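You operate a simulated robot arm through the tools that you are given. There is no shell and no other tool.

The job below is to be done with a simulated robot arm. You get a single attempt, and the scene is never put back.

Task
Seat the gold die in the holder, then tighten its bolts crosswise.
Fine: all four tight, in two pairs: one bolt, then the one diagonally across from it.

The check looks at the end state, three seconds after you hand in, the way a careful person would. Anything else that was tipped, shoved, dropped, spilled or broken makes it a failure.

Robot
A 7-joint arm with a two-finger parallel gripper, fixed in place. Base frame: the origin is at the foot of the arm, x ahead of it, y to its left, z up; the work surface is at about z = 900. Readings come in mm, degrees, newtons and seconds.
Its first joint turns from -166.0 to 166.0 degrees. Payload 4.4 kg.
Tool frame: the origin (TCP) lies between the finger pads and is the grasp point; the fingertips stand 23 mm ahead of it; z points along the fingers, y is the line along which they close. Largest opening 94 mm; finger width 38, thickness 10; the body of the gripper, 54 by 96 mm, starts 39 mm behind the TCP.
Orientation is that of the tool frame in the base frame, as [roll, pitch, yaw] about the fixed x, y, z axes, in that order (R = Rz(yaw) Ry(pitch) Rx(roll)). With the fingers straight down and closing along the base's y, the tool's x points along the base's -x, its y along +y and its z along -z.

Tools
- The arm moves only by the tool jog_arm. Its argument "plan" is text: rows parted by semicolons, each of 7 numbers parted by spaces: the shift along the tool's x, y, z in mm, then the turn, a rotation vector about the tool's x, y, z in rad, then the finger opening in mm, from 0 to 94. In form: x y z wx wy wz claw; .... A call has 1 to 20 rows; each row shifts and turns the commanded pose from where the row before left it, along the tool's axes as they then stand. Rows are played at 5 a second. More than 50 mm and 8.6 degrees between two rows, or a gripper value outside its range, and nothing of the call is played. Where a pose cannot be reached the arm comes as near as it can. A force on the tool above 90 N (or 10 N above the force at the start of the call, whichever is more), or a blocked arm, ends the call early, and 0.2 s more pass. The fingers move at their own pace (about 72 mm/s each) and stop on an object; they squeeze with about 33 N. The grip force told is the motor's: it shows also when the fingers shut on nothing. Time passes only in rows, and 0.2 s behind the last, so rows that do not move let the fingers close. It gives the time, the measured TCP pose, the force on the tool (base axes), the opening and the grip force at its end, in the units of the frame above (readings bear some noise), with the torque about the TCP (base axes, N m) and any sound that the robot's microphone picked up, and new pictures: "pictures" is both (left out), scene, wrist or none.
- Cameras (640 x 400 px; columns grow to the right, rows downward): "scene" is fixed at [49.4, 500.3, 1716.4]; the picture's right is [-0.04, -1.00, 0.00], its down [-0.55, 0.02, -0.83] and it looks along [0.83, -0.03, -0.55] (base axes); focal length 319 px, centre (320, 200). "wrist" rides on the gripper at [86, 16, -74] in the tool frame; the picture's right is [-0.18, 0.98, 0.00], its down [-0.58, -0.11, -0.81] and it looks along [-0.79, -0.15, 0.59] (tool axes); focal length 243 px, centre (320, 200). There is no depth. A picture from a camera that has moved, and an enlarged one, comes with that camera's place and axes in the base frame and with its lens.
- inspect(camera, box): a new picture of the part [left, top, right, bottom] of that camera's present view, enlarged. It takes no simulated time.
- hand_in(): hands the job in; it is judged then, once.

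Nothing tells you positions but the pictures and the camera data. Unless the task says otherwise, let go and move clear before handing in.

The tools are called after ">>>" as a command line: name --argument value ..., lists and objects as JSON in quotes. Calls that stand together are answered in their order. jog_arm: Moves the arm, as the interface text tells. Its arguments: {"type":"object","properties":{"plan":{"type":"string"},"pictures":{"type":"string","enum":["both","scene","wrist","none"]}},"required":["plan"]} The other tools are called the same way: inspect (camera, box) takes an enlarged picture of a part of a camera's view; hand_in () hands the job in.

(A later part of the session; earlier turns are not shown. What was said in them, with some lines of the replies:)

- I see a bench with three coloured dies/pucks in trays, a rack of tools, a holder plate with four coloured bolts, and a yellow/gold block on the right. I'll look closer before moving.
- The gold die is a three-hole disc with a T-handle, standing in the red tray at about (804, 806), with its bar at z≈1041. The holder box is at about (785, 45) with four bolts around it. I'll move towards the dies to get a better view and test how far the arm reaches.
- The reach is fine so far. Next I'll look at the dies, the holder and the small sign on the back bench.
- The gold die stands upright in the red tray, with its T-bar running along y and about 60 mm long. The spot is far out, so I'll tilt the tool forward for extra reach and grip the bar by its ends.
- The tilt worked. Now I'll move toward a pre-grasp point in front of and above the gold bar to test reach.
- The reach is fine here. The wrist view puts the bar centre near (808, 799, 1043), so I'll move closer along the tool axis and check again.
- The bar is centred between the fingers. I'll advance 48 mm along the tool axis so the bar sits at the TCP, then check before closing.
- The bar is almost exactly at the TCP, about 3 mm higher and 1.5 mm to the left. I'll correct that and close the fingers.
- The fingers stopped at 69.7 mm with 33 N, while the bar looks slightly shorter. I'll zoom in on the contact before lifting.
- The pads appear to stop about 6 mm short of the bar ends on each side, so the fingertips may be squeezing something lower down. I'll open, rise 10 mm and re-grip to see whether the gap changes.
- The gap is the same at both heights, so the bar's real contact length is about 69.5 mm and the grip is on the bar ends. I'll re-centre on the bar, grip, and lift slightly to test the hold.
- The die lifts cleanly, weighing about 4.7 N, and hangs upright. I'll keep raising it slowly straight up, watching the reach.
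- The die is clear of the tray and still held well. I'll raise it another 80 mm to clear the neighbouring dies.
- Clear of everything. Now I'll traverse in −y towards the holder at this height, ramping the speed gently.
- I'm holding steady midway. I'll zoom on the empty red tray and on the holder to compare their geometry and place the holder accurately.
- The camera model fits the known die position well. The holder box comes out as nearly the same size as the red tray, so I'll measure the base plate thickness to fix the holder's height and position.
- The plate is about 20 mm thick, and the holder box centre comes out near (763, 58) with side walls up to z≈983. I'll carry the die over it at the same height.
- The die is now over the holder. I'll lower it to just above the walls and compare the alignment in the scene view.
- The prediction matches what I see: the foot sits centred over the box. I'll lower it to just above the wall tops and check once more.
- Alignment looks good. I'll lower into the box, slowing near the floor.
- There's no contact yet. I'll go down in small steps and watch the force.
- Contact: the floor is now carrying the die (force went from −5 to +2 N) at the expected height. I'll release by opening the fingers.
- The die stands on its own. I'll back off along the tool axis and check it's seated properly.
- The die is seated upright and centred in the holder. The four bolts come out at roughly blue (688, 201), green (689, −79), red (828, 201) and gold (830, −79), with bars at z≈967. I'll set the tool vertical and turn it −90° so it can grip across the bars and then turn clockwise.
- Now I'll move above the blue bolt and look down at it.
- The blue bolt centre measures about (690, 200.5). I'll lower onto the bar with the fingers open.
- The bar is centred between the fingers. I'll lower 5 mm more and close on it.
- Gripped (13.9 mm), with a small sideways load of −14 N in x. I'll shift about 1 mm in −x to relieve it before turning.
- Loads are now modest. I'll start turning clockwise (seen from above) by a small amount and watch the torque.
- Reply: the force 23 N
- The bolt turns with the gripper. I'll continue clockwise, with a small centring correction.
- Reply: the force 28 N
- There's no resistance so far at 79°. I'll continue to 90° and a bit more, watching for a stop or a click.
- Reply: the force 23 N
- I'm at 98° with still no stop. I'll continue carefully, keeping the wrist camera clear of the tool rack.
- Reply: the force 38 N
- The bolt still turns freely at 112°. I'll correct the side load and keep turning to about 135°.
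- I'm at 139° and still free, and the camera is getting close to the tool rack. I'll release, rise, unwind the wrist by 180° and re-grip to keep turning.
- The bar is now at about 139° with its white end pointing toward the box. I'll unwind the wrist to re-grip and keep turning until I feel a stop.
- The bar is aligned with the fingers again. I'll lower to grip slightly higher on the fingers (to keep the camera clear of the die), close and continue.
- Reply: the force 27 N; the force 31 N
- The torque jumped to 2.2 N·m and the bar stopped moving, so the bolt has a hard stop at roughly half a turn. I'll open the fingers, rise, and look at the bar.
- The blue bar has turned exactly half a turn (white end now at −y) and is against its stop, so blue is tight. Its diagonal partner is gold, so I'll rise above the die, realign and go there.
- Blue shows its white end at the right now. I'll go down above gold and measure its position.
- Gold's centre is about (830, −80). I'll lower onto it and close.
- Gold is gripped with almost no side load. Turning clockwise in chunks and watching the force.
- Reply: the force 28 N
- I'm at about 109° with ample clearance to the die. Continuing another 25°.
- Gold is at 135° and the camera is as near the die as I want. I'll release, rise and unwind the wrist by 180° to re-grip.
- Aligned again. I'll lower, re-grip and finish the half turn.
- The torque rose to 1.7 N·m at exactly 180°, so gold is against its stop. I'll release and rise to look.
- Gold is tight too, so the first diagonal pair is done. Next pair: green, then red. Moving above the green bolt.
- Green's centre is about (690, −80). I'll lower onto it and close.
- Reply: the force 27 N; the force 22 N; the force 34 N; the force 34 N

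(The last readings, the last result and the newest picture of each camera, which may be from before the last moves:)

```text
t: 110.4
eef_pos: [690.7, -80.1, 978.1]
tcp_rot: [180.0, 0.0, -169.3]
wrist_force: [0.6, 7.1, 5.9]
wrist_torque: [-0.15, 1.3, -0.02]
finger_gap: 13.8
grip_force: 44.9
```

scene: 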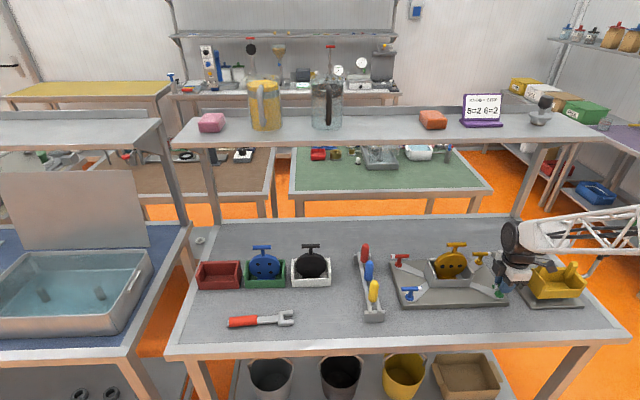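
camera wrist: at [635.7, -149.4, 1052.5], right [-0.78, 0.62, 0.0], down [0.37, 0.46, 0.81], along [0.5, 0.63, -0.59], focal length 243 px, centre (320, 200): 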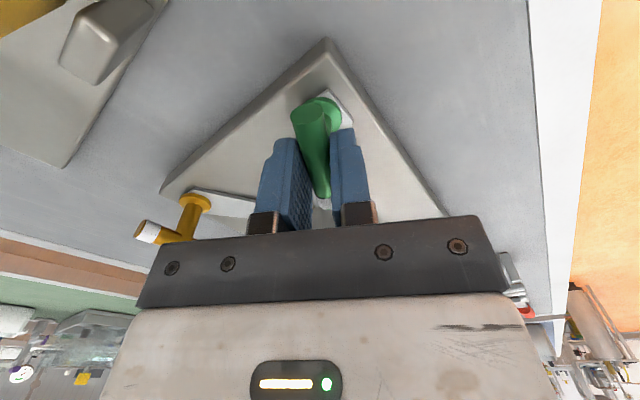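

>>> jog_arm --plan "0 0.2 0 0 0 0.1 4; 0 0 0 0 0 0.1 4; 0 0 0 0 0 0.1 4; 0 0 0 0 0 0.1 4; 0 0 0 0 0 0.1 4; 0 0 0 0 0 0 4" --pictures "none"

```text
t: 111.8
eef_pos: [690.6, -79.5, 979.0]
tcp_rot: [-180.0, 0.0, 162.1]
wrist_force: [-3.8, 4.5, 11.6]
wrist_torque: [0.18, 0.46, -0.03]
finger_gap: 14.0
grip_force: 45.4
```

>>> jog_arm --plan "0 0.1 0 0 0 0.1 4; 0 0 0 0 0 0.1 4; 0 0 0 0 0 0.1 4; 0 0 0 0 0 0.1 4; 0 0 0 0 0 0.1 4; 0 0 0 0 0 0 4" --pictures "both"

>>> inspect --camera "scene" --box '[420, 225, 564, 315]'

```text
t: 113.2
eef_pos: [690.2, -79.8, 978.6]
tcp_rot: [180.0, 0.0, 133.4]
wrist_force: [-4.7, -2.8, 19.1]
wrist_torque: [-0.77, -0.56, -0.02]
finger_gap: 13.8
grip_force: 44.9
camera wrist: at [642.3, -6.6, 1052.8], right [0.84, 0.54, 0.0], down [0.32, -0.5, 0.81], along [0.44, -0.68, -0.59], focal length 243 px, centre (320, 200)
```

scene: 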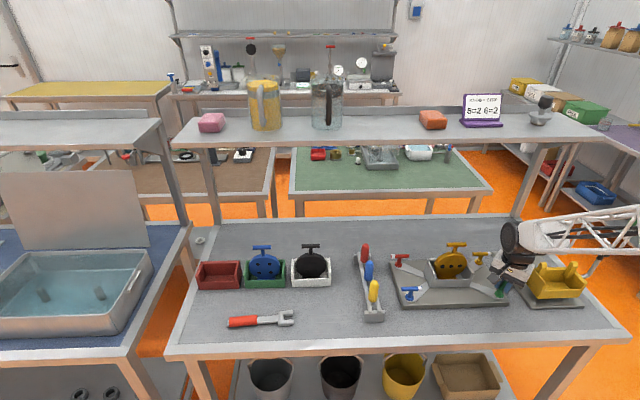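
wrist: 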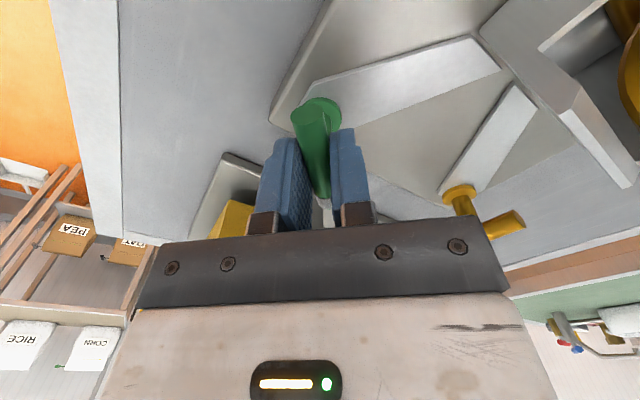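

```text
4.44 times, centred on (492, 270) of scene
camera zoom: at [49.4, 500.3, 1716.4], right [-0.04, -1.0, 0.0], down [-0.55, 0.02, -0.83], along [0.83, -0.03, -0.55], focal length 1417 px, centre (-444, -111)
```

zoom: 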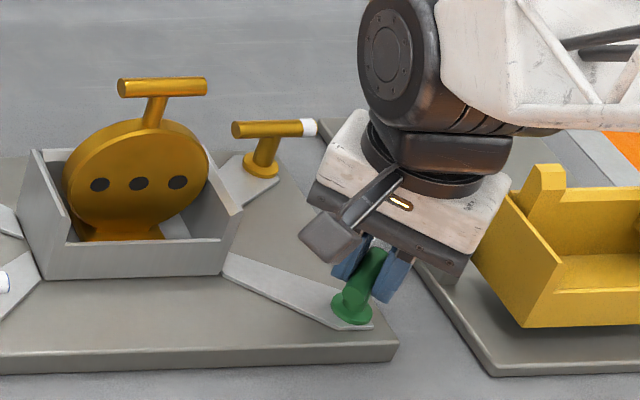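

>>> jog_arm --plan "0 0 -0.3 0 0 0.1 4; 0 0 0 0 0 0.1 4; 0 0 0 0 0 0.1 4; 0 0 0 0 0 0.1 4; 0 0 0 0 0 0.1 4; 0 0 0 0 0 0 4" --pictures "both"

>>> inspect --camera "scene" --box '[420, 225, 564, 315]'

```text
t: 114.6
eef_pos: [690.2, -79.2, 978.0]
tcp_rot: [-180.0, 0.0, 104.8]
wrist_force: [-1.3, -9.1, 11.5]
wrist_torque: [-0.52, -0.06, -0.08]
finger_gap: 14.2
grip_force: 44.9
camera wrist: at [683.7, 7.2, 1052.8], right [1.0, 0.07, 0.0], down [0.04, -0.59, 0.81], along [0.06, -0.8, -0.59], focal length 243 px, centre (320, 200)
```

scene: 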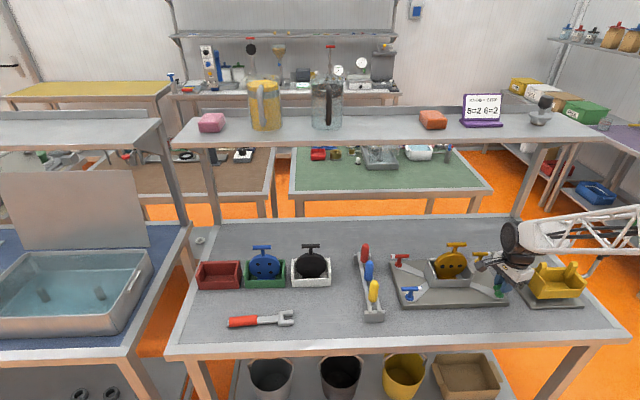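
wrist: 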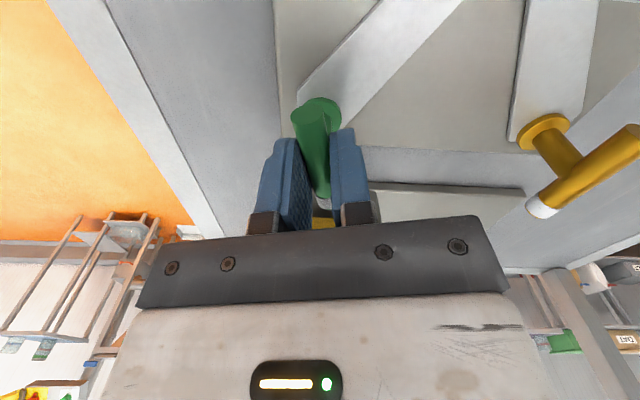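

```text
4.44 times, centred on (492, 270) of scene
camera zoom: at [49.4, 500.3, 1716.4], right [-0.04, -1.0, 0.0], down [-0.55, 0.02, -0.83], along [0.83, -0.03, -0.55], focal length 1417 px, centre (-444, -111)
```

zoom: 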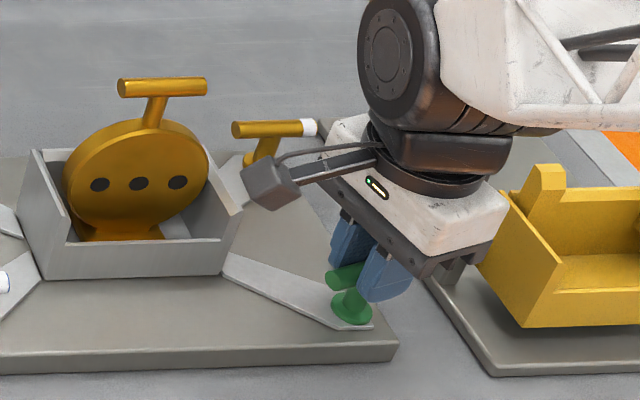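

>>> jog_arm --plan "0 0 0 0 0 0.06 4; 0 0 0 0 0 0.06 4; 0 0 0 0 0 0.06 4; 0 0 0 0 0 0.06 4; 0 0 0 0 0 0 4" --pictures "none"

```text
t: 115.8
eef_pos: [689.6, -80.1, 978.7]
tcp_rot: [-180.0, 0.0, 91.0]
wrist_force: [2.0, -3.6, 3.6]
wrist_torque: [-0.13, -0.04, -0.01]
finger_gap: 13.7
grip_force: 44.8
```

>>> jog_arm --plan "0 0 0 0 0 0.04 4; 0 0 0 0 0 0.04 4; 0 0 0 0 0 0.04 4; 0 0 0 0 0 0.03 4; 0 0 0 0 0 0 4" --pictures "none"

```text
t: 117.0
eef_pos: [690.0, -79.9, 979.7]
tcp_rot: [180.0, -0.1, 82.5]
wrist_force: [-1.3, 2.4, 4.0]
wrist_torque: [-0.23, -0.02, 1.81]
finger_gap: 18.6
grip_force: 45.3
```

Green hit its stop at 1.8 N·m. Releasing, rising and checking before moving to red.

>>> jog_arm --plan "0 0 0 0 0 0 40; 0 0 0 0 0 0 60; 0 0 0 0 0 0 60; 0 0 -25 0 0 0 60; 0 0 -40 0 0 0 60; 0 0 -40 0 0 0 60; 0 0 -40 0 0 0 60; 0 0 -26 0 0 0 60; 0 0 0 0 0 -0.143 60; 0 0 0 0 0 -0.143 60; 0 0 0 0 0 -0.143 60; 0 0 0 0 0 -0.143 60; 0 0 0 0 0 -0.143 60; 0 0 0 0 0 -0.143 60; 0 0 0 0 0 -0.143 60; 0 0 0 0 0 -0.143 60; 0 0 0 0 0 -0.143 60; 0 0 0 0 0 -0.143 60; 0 0 0 0 0 -0.143 60; 0 0 0 0 0 0 60" --pictures "both"

>>> inspect --camera "scene" --box '[380, 235, 524, 325]'

```text
t: 121.2
eef_pos: [690.6, -79.4, 1149.1]
tcp_rot: [180.0, -0.1, 172.6]
wrist_force: [0.9, -0.5, -0.6]
wrist_torque: [0.0, -0.03, 0.02]
finger_gap: 60.2
grip_force: 0.1
camera wrist: at [606.5, -53.0, 1223.8], right [0.31, 0.95, 0.0], down [0.56, -0.18, 0.81], along [0.77, -0.25, -0.59], focal length 243 px, centre (320, 200)
```

scene: 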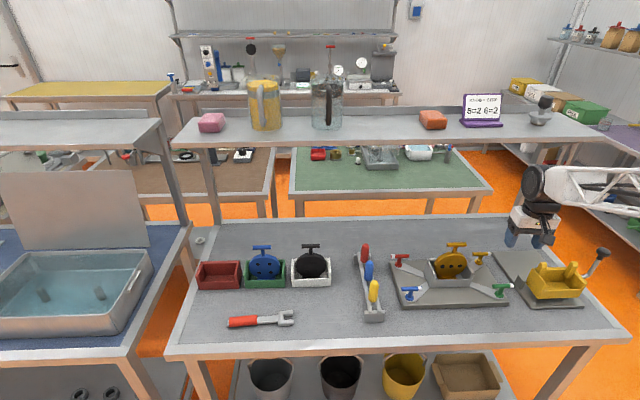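
wrist: 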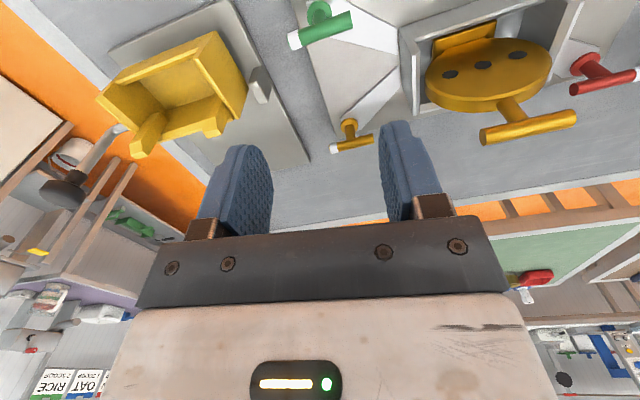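

```text
4.44 times, centred on (452, 280) of scene
camera zoom: at [49.4, 500.3, 1716.4], right [-0.04, -1.0, 0.0], down [-0.55, 0.02, -0.83], along [0.83, -0.03, -0.55], focal length 1417 px, centre (-267, -156)
```

zoom: 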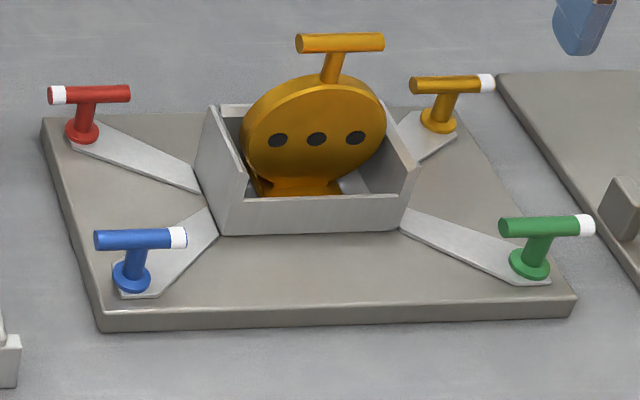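

Three bolts are done. Turning the wrist back to −90° and moving over the die to the red bolt.

>>> jog_arm --plan "0 0 0 0 0 -0.1417 60; 0 0 0 0 0 -0.1417 60; 0 0 0 0 0 -0.1417 60; 0 0 0 0 0 -0.1417 60; 0 0 0 0 0 -0.1417 60; 0 0 0 0 0 -0.1417 60; 0 0 0 0 0 -0.1417 60; 0 0 0 0 0 -0.1417 60; 0 0 0 0 0 -0.1417 60; 0 0 0 0 0 -0.1417 60; 0 0 0 0 0 -0.1417 60; 0 0 0 0 0 -0.1417 60; -39.9 -20 0 0 0 0 60; -39.9 -20 0 0 0 0 60; -39.9 -20 0 0 0 0 60; -39.9 -20 0 0 0 0 60; -39.9 -20 0 0 0 0 60; -39.9 -20 0 0 0 0 60; -39.9 -20 0 0 0 0 60; 0 0 0 0 0 0 60" --pictures "both"

```text
t: 125.4
eef_pos: [832.0, 199.8, 1149.8]
tcp_rot: [-179.9, 0.0, -90.0]
wrist_force: [0.0, -0.3, -0.1]
wrist_torque: [-0.01, 0.0, 0.01]
finger_gap: 60.3
grip_force: 0.0
camera wrist: at [814.5, 113.4, 1223.7], right [-0.98, 0.18, 0.0], down [0.11, 0.58, 0.81], along [0.15, 0.79, -0.59], focal length 243 px, centre (320, 200)
```

scene: 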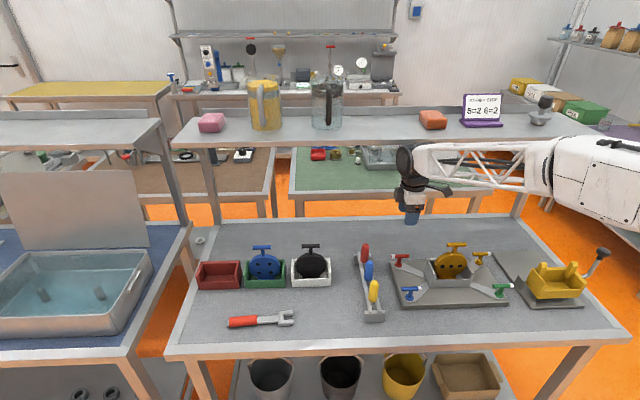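
wrist: 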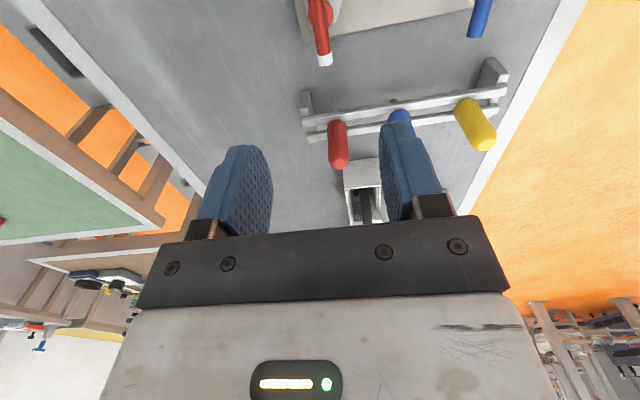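

>>> jog_arm --plan "0 0 28 0 0 0 60; 0 0 27 0 0 0 60; 0 0 0 0 0 0 60" --pictures "scene"

>>> inspect --camera "wrist" --box '[200, 0, 440, 150]'

>>> inspect --camera "scene" --box '[360, 160, 520, 260]'

```text
t: 126.2
eef_pos: [831.7, 201.3, 1094.2]
tcp_rot: [-179.9, 0.0, -90.0]
wrist_force: [-0.6, -0.7, -0.2]
wrist_torque: [-0.03, 0.02, -0.01]
finger_gap: 60.1
grip_force: 0.1
```

scene: 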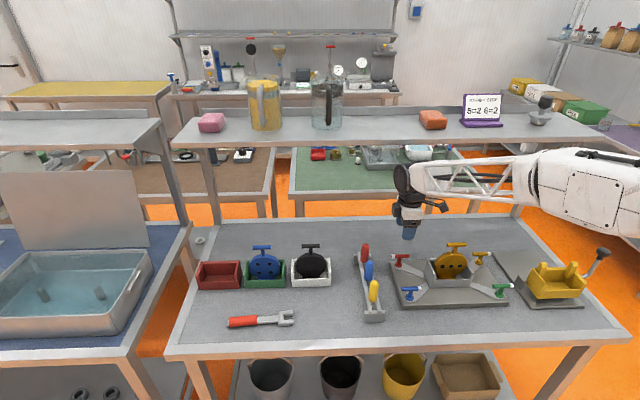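

```text
2.67 times, centred on (320, 75) of wrist
camera zoom: at [815.0, 113.1, 1168.8], right [-0.98, 0.18, 0.0], down [0.11, 0.58, 0.81], along [0.15, 0.79, -0.59], focal length 647 px, centre (320, 533)
```

zoom: 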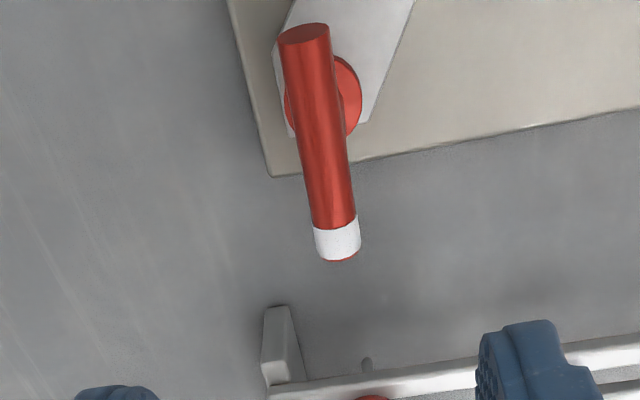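

```text
4.00 times, centred on (440, 210) of scene
camera zoom: at [49.4, 500.3, 1716.4], right [-0.04, -1.0, 0.0], down [-0.55, 0.02, -0.83], along [0.83, -0.03, -0.55], focal length 1276 px, centre (-160, 160)
```

zoom: 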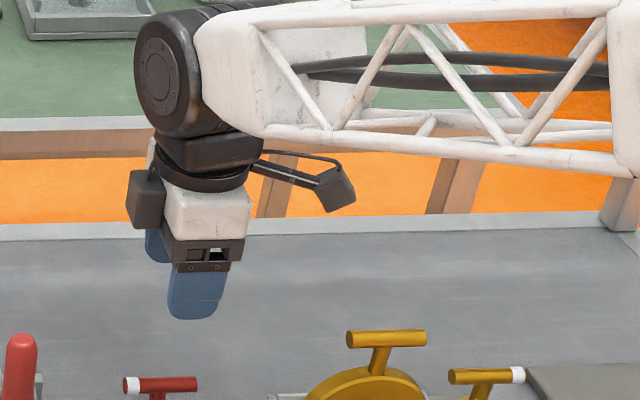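

Red's position is measured. I'll apply a small offset, lower onto it and close.

>>> jog_arm --plan "0.5 1 40 0 0 0 60; 0 0.9 40 0 0 0 60; 0 0 25 0 0 0 60; 0 0 11 0 0 0 60; 0 0 0 0 0 0 40; 0 0 0 0 0 0 25; 0 0 0 0 0 0 4; 0 0 0 0 0 0 4; 0 0 0 0 0 0 4" --pictures "both"

>>> inspect --camera "scene" --box '[370, 210, 514, 300]'

```text
t: 128.2
eef_pos: [828.8, 197.9, 979.7]
tcp_rot: [-180.0, 0.0, -90.1]
wrist_force: [27.4, 1.2, -6.8]
wrist_torque: [0.27, -0.39, 0.0]
finger_gap: 16.1
grip_force: 13.5
camera wrist: at [812.7, 111.8, 1052.8], right [-0.98, 0.18, 0.0], down [0.11, 0.58, 0.81], along [0.15, 0.79, -0.59], focal length 243 px, centre (320, 200)
```

scene: 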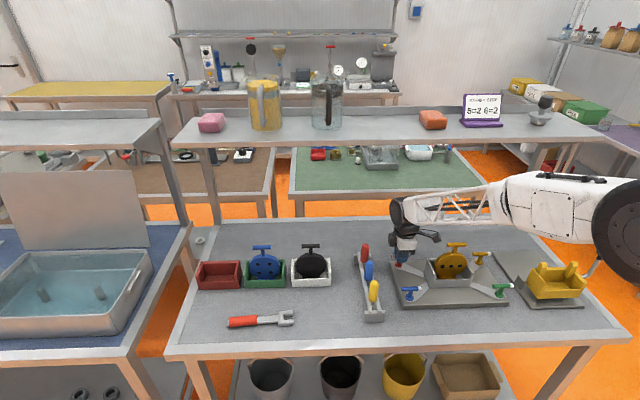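
wrist: 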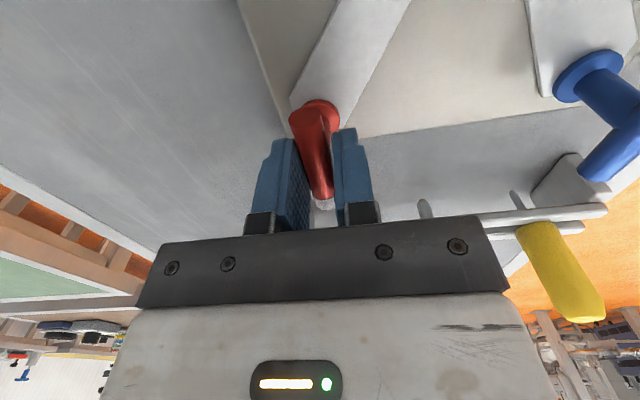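

```text
4.44 times, centred on (442, 255) of scene
camera zoom: at [49.4, 500.3, 1716.4], right [-0.04, -1.0, 0.0], down [-0.55, 0.02, -0.83], along [0.83, -0.03, -0.55], focal length 1417 px, centre (-222, -44)
```

zoom: 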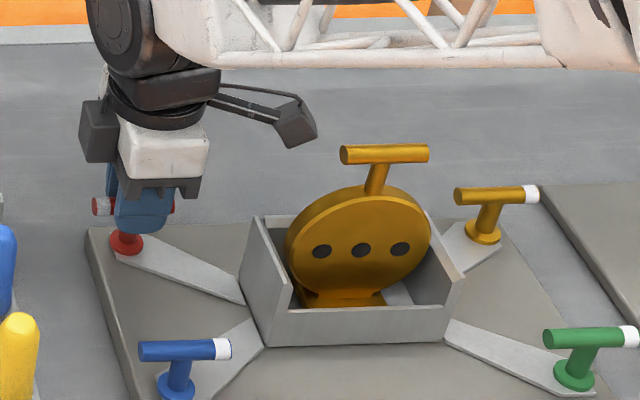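

>>> jog_arm --plan "0 -0.7 0 0 0 0 4; 0 -0.6 0 0 0 0 4; 0 0 0 0 0 0 4; 0 0 0 0 0 0 4" --pictures "none"

```text
t: 129.2
eef_pos: [827.7, 198.7, 979.1]
tcp_rot: [-180.0, 0.0, -89.9]
wrist_force: [23.3, -4.6, -3.9]
wrist_torque: [-0.27, -0.36, -0.07]
finger_gap: 14.9
grip_force: 12.1
```

>>> jog_arm --plan "0 -0.7 0 0 0 0 4; 0 0 0 0 0 0 4; 0 0 0 0 0 0 4" --pictures "none"

```text
t: 130.0
eef_pos: [830.1, 199.3, 979.7]
tcp_rot: [180.0, 0.0, -89.9]
wrist_force: [11.8, -8.4, -2.5]
wrist_torque: [0.19, -0.22, -0.05]
finger_gap: 13.8
grip_force: 45.0
```

Gripped. Turning red clockwise in chunks.

>>> jog_arm --plan "0 -0.4 0 0 0 0.08 4; 0 0 0 0 0 0.1 4; 0 0 0 0 0 0.1 4; 0 0 0 0 0 0.1 4; 0 0 0 0 0 0.1 4; 0 0 0 0 0 0 4" --pictures "none"

```text
t: 131.4
eef_pos: [828.8, 198.4, 977.7]
tcp_rot: [179.9, 0.0, -117.5]
wrist_force: [-40.6, -9.9, 10.7]
wrist_torque: [-0.3, 0.7, -0.03]
finger_gap: 13.7
grip_force: 45.5
```

>>> jog_arm --plan "0.7 1 0 0 0 0.05 4; 0 0 0 0 0 0.1 4; 0 0 0 0 0 0.1 4; 0 0 0 0 0 0.1 4; 0 0 0 0 0 0.1 4; 0 0 0 0 0 0 4" --pictures "none"

```text
t: 132.8
eef_pos: [829.1, 199.4, 978.7]
tcp_rot: [180.0, 0.0, -143.3]
wrist_force: [-8.8, 12.0, -2.2]
wrist_torque: [-0.02, 0.45, -0.01]
finger_gap: 14.0
grip_force: 44.8
```

>>> jog_arm --plan "0 0.5 0 0 0 0.05 4; 0 0 0 0 0 0.1 4; 0 0 0 0 0 0.1 4; 0 0 0 0 0 0.1 4; 0 0 0 0 0 0.1 4; 0 0 0 0 0 0 4" --pictures "both"

>>> inspect --camera "scene" --box '[350, 210, 494, 300]'

```text
t: 134.2
eef_pos: [829.8, 198.9, 978.5]
tcp_rot: [-180.0, -0.1, -169.1]
wrist_force: [1.7, 18.3, -6.5]
wrist_torque: [0.5, -1.26, 0.0]
finger_gap: 14.0
grip_force: 44.5
camera wrist: at [741.1, 198.7, 1052.8], right [-0.01, 1.0, 0.0], down [0.59, 0.0, 0.81], along [0.81, 0.0, -0.59], focal length 243 px, centre (320, 200)
```

scene: 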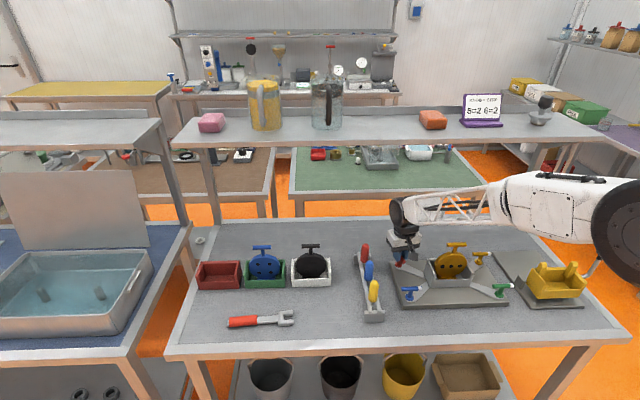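
wrist: 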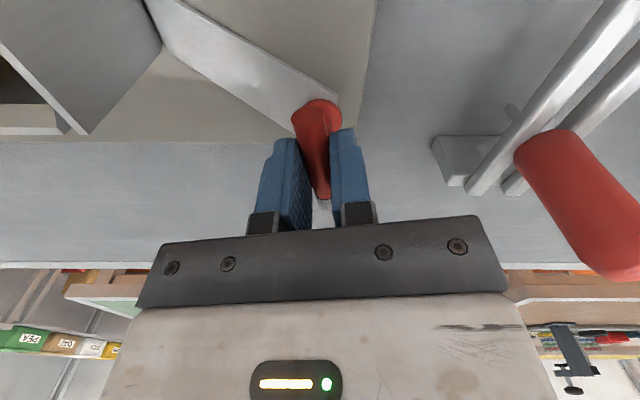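

```text
4.44 times, centred on (422, 255) of scene
camera zoom: at [49.4, 500.3, 1716.4], right [-0.04, -1.0, 0.0], down [-0.55, 0.02, -0.83], along [0.83, -0.03, -0.55], focal length 1417 px, centre (-133, -44)
```

zoom: 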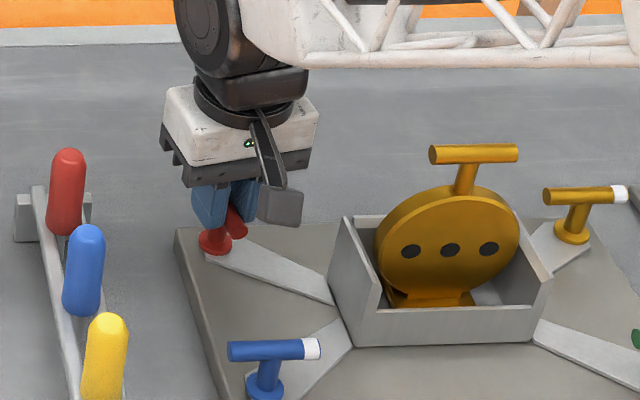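

>>> jog_arm --plan "0 0.6 0 0 0 0.05 4; 0 0 0 0 0 0.1 4; 0 0 0 0 0 0.1 4; 0 0 0 0 0 0.1 4; 0 0 0 0 0 0.1 4; 0 0 0 0 0 0 4" --pictures "none"

```text
t: 135.6
eef_pos: [829.9, 200.0, 979.1]
tcp_rot: [180.0, 0.0, 165.0]
wrist_force: [11.1, 12.1, -2.9]
wrist_torque: [0.01, -0.84, 0.01]
finger_gap: 13.8
grip_force: 44.7
```

>>> jog_arm --plan "0 0.4 0 0 0 0.08 4; 0 0 0 0 0 0.09 4; 0 0 0 0 0 0.09 4; 0 0 0 0 0 0.09 4; 0 0 0 0 0 0.09 4; 0 0 0 0 0 0 4" --pictures "both"

>>> inspect --camera "scene" --box '[350, 210, 494, 300]'

```text
t: 137.0
eef_pos: [829.8, 200.8, 979.0]
tcp_rot: [180.0, -0.1, 139.9]
wrist_force: [18.2, 16.5, -0.9]
wrist_torque: [0.46, -0.03, -0.02]
finger_gap: 14.0
grip_force: 45.1
camera wrist: at [773.6, 268.1, 1052.8], right [0.77, 0.63, 0.0], down [0.37, -0.46, 0.81], along [0.51, -0.62, -0.59], focal length 243 px, centre (320, 200)
```

scene: 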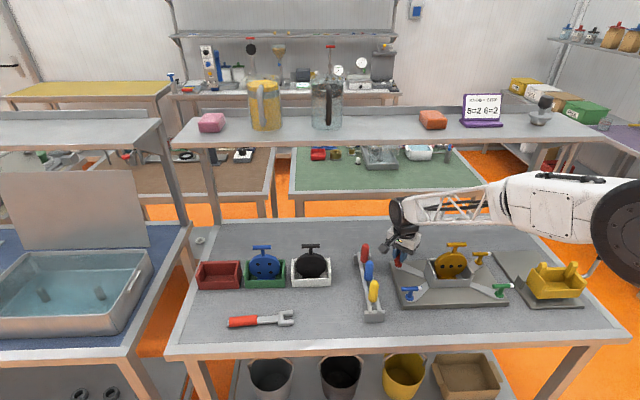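
wrist: 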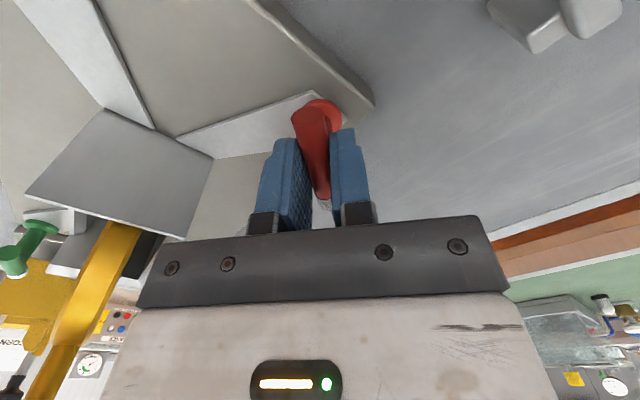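

```text
4.44 times, centred on (422, 255) of scene
camera zoom: at [49.4, 500.3, 1716.4], right [-0.04, -1.0, 0.0], down [-0.55, 0.02, -0.83], along [0.83, -0.03, -0.55], focal length 1417 px, centre (-133, -44)
```

zoom: 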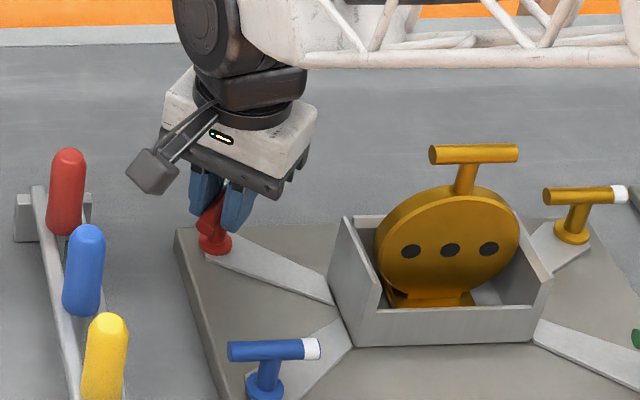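

Red is at 130°. I'll release here, rise, unwind by 180° and re-grip, keeping clear of the tool rack.

>>> jog_arm --plan "0 0 0 0 0 0 40; 0 0 0 0 0 0 60; 0 0 0 0 0 0 60; 0 0 -20 0 0 0 60; 0 0 -25 0 0 0 60; 0 0 0 0 0 -0.145 60; 0 0 0 0 0 -0.145 60; 0 0 0 0 0 -0.145 60; 0 0 0 0 0 -0.145 60; 0 0 0 0 0 -0.145 60; 0 0 0 0 0 -0.145 60; 0 0 0 0 0 -0.145 60; 0 0 0 0 0 -0.145 60; 0 0 0 0 0 -0.145 60; 0 0 0 0 0 -0.145 60; 0 0 0 0 0 -0.145 60; 0 0 0 0 0 -0.145 60; 0 0 0 0 0 -0.145 60; 0 0 0 0 0 -0.145 60; 0 0 0 0 0 0 60" --pictures "scene"

```text
t: 141.2
eef_pos: [828.8, 200.2, 1022.9]
tcp_rot: [-179.9, 0.0, -103.7]
wrist_force: [0.5, 0.7, -0.3]
wrist_torque: [-0.01, -0.01, 0.01]
finger_gap: 60.0
grip_force: 0.1
```

scene: 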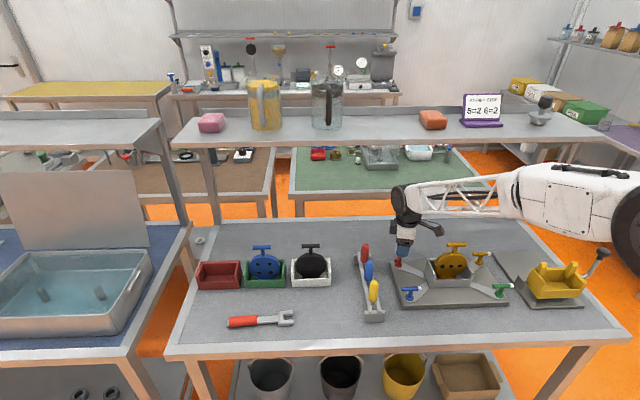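

>>> jog_arm --plan "0 0 0 0 0 -0.139 60; 0 0 0 0 0 -0.139 60; 0 0 0 0 0 -0.139 60; 0 0 0 0 0 -0.139 60; 0 0 0 0 0 -0.139 60; 0 0 0 0 0 -0.139 60; 0 0 0 0 0 -0.139 60; 0 0 0 0 0 -0.139 60; 0 0 0 0 0 0 60; 0 0 0 0 0 0 60" --pictures "wrist"

>>> inspect --camera "wrist" --box '[200, 40, 440, 190]'

```text
t: 143.4
eef_pos: [829.4, 199.1, 1024.4]
tcp_rot: [-180.0, 0.0, -40.0]
wrist_force: [-0.2, -0.9, 0.6]
wrist_torque: [0.03, 0.01, -0.01]
finger_gap: 60.0
grip_force: 0.1
camera wrist: at [885.1, 131.6, 1098.0], right [-0.77, -0.63, 0.0], down [-0.38, 0.46, 0.81], along [-0.51, 0.62, -0.59], focal length 243 px, centre (320, 200)
```

wrist: 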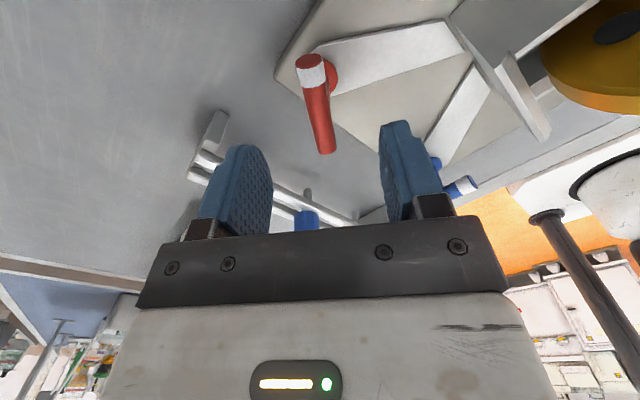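

```text
2.67 times, centred on (320, 115) of wrist
camera zoom: at [885.1, 131.6, 1098.0], right [-0.77, -0.63, 0.0], down [-0.38, 0.46, 0.81], along [-0.51, 0.62, -0.59], focal length 647 px, centre (320, 427)
```

zoom: 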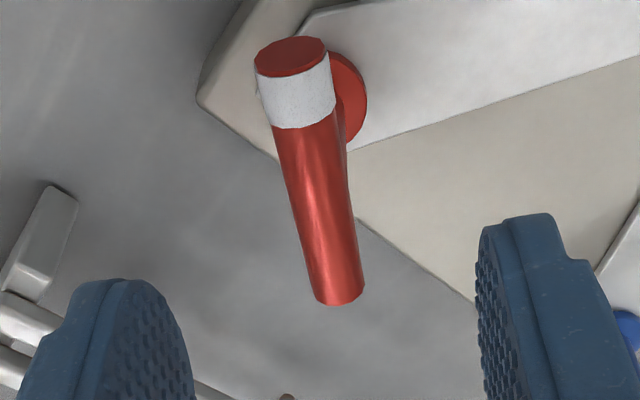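

>>> jog_arm --plan "0 -0.8 20 0 0 0 60; 0 0 20 0 0 0 60; 0 0 5 0 0 0 60; 0 0 0 0 0 0 40; 0 0 0 0 0 0 25; 0 0 0 0 0 0 4; 0 0 0 0 0 0 4; 0 0 0 0 0 0 4" --pictures "wrist"

```text
t: 145.2
eef_pos: [828.7, 200.6, 978.3]
tcp_rot: [179.9, 0.0, -40.1]
wrist_force: [-10.6, -9.1, 2.3]
wrist_torque: [-0.05, 0.18, -0.01]
finger_gap: 13.8
grip_force: 44.6
camera wrist: at [885.5, 131.8, 1052.7], right [-0.77, -0.63, 0.0], down [-0.37, 0.46, 0.81], along [-0.51, 0.62, -0.59], focal length 243 px, centre (320, 200)
```

wrist: 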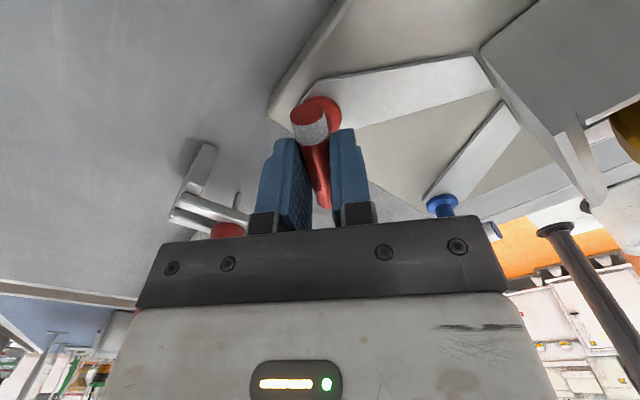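

>>> jog_arm --plan "0 0.4 0 0 0 0.05 4; 0 0 0 0 0 0.1 4; 0 0 0 0 0 0.1 4; 0 0 0 0 0 0.1 4; 0 0 0 0 0 0.1 4; 0 0 0 0 0 0 4" --pictures "none"

```text
t: 146.6
eef_pos: [829.9, 200.1, 978.2]
tcp_rot: [180.0, 0.0, -65.9]
wrist_force: [25.3, 1.5, -9.3]
wrist_torque: [-0.57, -0.65, -0.01]
finger_gap: 13.9
grip_force: 45.3
```

>>> jog_arm --plan "0.2 -0.8 0 0 0 0.06 4; 0 0 0 0 0 0.08 4; 0 0 0 0 0 0.08 4; 0 0 0 0 0 0.08 4; 0 0 0 0 0 0.08 4; 0 0 0 0 0 0 4" --pictures "none"

```text
t: 148.0
eef_pos: [829.2, 199.8, 977.7]
tcp_rot: [179.9, 0.0, -87.5]
wrist_force: [8.6, -6.7, -1.4]
wrist_torque: [-0.01, -0.06, -0.07]
finger_gap: 13.8
grip_force: 44.8
```

>>> jog_arm --plan "0 -0.2 0 0 0 0.04 4; 0 0 0 0 0 0.04 4; 0 0 0 0 0 0.04 4; 0 0 0 0 0 0.04 4; 0 0 0 0 0 0.03 4; 0 0 0 0 0 0 4" --pictures "none"

```text
t: 149.4
eef_pos: [829.9, 200.2, 978.1]
tcp_rot: [-180.0, 0.0, -98.5]
wrist_force: [1.9, 3.0, -0.6]
wrist_torque: [-0.17, -0.08, 1.77]
finger_gap: 19.2
grip_force: 44.9
```

Red also reached its stop at 1.8 N·m. I'll release, rise clear and inspect everything.

>>> jog_arm --plan "0 0 0 0 0 0 40; 0 0 0 0 0 0 60; 0 0 0 0 0 0 60; 0 0 -20 0 0 0 60; 0 0 -40 0 0 0 60; 0 0 -45 0 0 0 60; 0 0 -45 0 0 0 60; 0 0 -45 0 0 0 60; 0 0 -45 0 0 0 60; 0 0 -30 0 0 0 60; 0 0 0 0 0 0 60" --pictures "both"

>>> inspect --camera "scene" --box '[380, 235, 524, 325]'

>>> inspect --camera "scene" --box '[384, 245, 464, 295]'

>>> inspect --camera "scene" --box '[454, 240, 534, 290]'

>>> inspect --camera "scene" --box '[410, 225, 506, 285]'

```text
t: 151.8
eef_pos: [830.7, 200.0, 1249.2]
tcp_rot: [179.9, 0.0, -98.4]
wrist_force: [0.3, 0.1, -0.2]
wrist_torque: [0.01, 0.03, 0.0]
finger_gap: 60.3
grip_force: 0.0
camera wrist: at [801.8, 116.8, 1323.7], right [-0.95, 0.33, 0.0], down [0.19, 0.56, 0.81], along [0.26, 0.76, -0.59], focal length 243 px, centre (320, 200)
```

scene: 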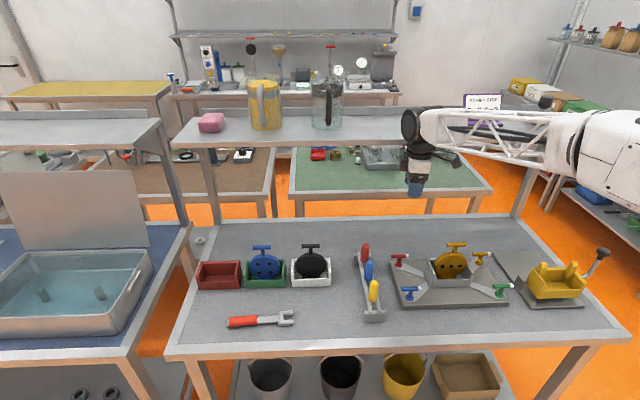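
wrist: 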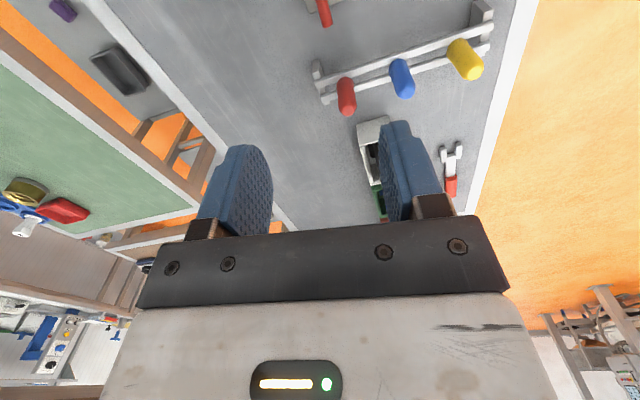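

```text
4.44 times, centred on (452, 280) of scene
camera zoom: at [49.4, 500.3, 1716.4], right [-0.04, -1.0, 0.0], down [-0.55, 0.02, -0.83], along [0.83, -0.03, -0.55], focal length 1417 px, centre (-267, -156)
```

zoom: 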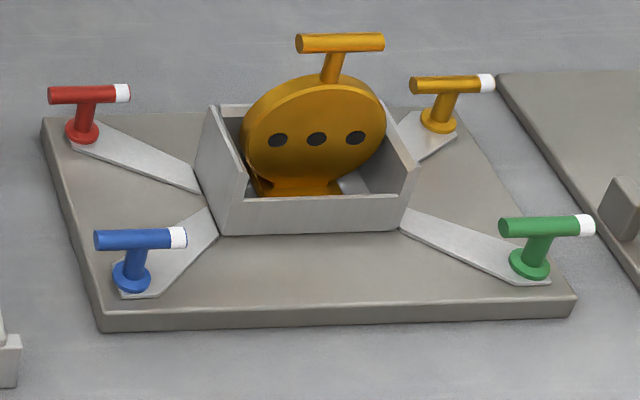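

```text
8.00 times, centred on (424, 270) of scene
camera zoom: at [49.4, 500.3, 1716.4], right [-0.04, -1.0, 0.0], down [-0.55, 0.02, -0.83], along [0.83, -0.03, -0.55], focal length 2551 px, centre (-512, -360)
```

zoom: 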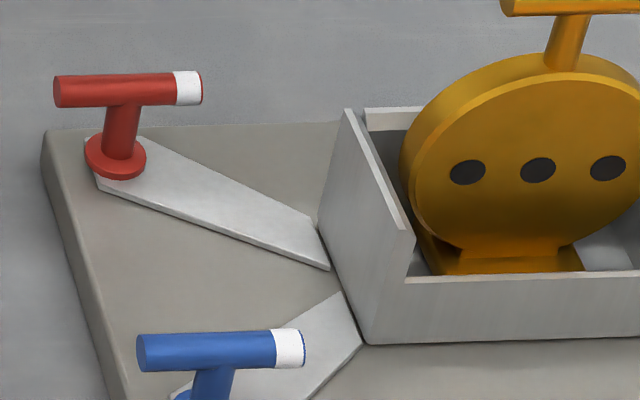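

```text
8.00 times, centred on (494, 265) of scene
camera zoom: at [49.4, 500.3, 1716.4], right [-0.04, -1.0, 0.0], down [-0.55, 0.02, -0.83], along [0.83, -0.03, -0.55], focal length 2551 px, centre (-1072, -320)
```

zoom: 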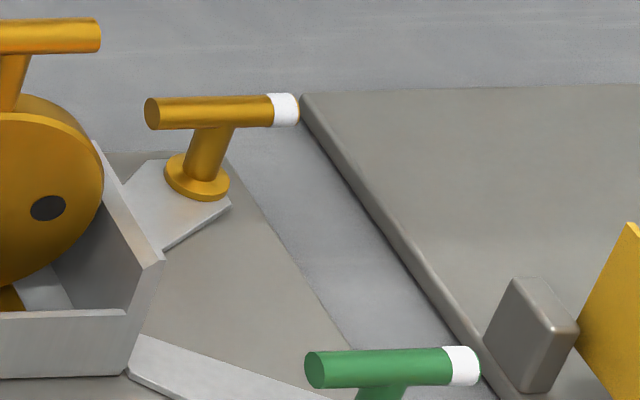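

```text
6.67 times, centred on (458, 255) of scene
camera zoom: at [49.4, 500.3, 1716.4], right [-0.04, -1.0, 0.0], down [-0.55, 0.02, -0.83], along [0.83, -0.03, -0.55], focal length 2126 px, centre (-600, -167)
```

zoom: 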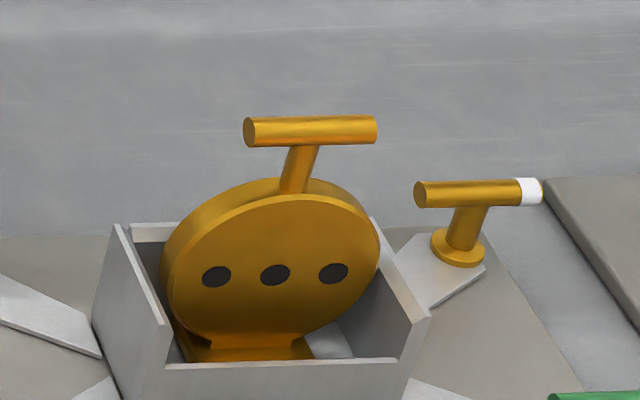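

All four bolts show the same half turn to their stops. They were done blue then gold, then green then red. The die stands upright in the holder, nothing else has moved and the gripper is open and clear, so I'm handing in.

>>> hand_in

```text
The job is handed in.
```

The job is handed in: the gold die is seated upright in the holder and all four bolts are tight. The tool didn't return a verdict.

- **Die:** I lifted it out of the red tray by the ends of its T-bar and set it down on the holder floor. It sits about 4 mm off the centre of the four bolts (x direction), inside the holder walls.
- **Bolts:** I tightened them in two diagonal pairs: blue then gold, then green then red. Each one turned freely clockwise for half a turn and then hit a hard stop, at about 1.7 to 2.2 N·m. I took that stop as tight, since nothing in the scene gave a tightening angle.
- **Re-grips:** I released blue, gold and red once partway through and re-gripped them, to keep the wrist camera clear of the die and the tool rack.
- **Surroundings:** The last pictures showed the other dies, the tool rack, the red-handled tool and the yellow box where they started. The gripper was open and well above the bench.
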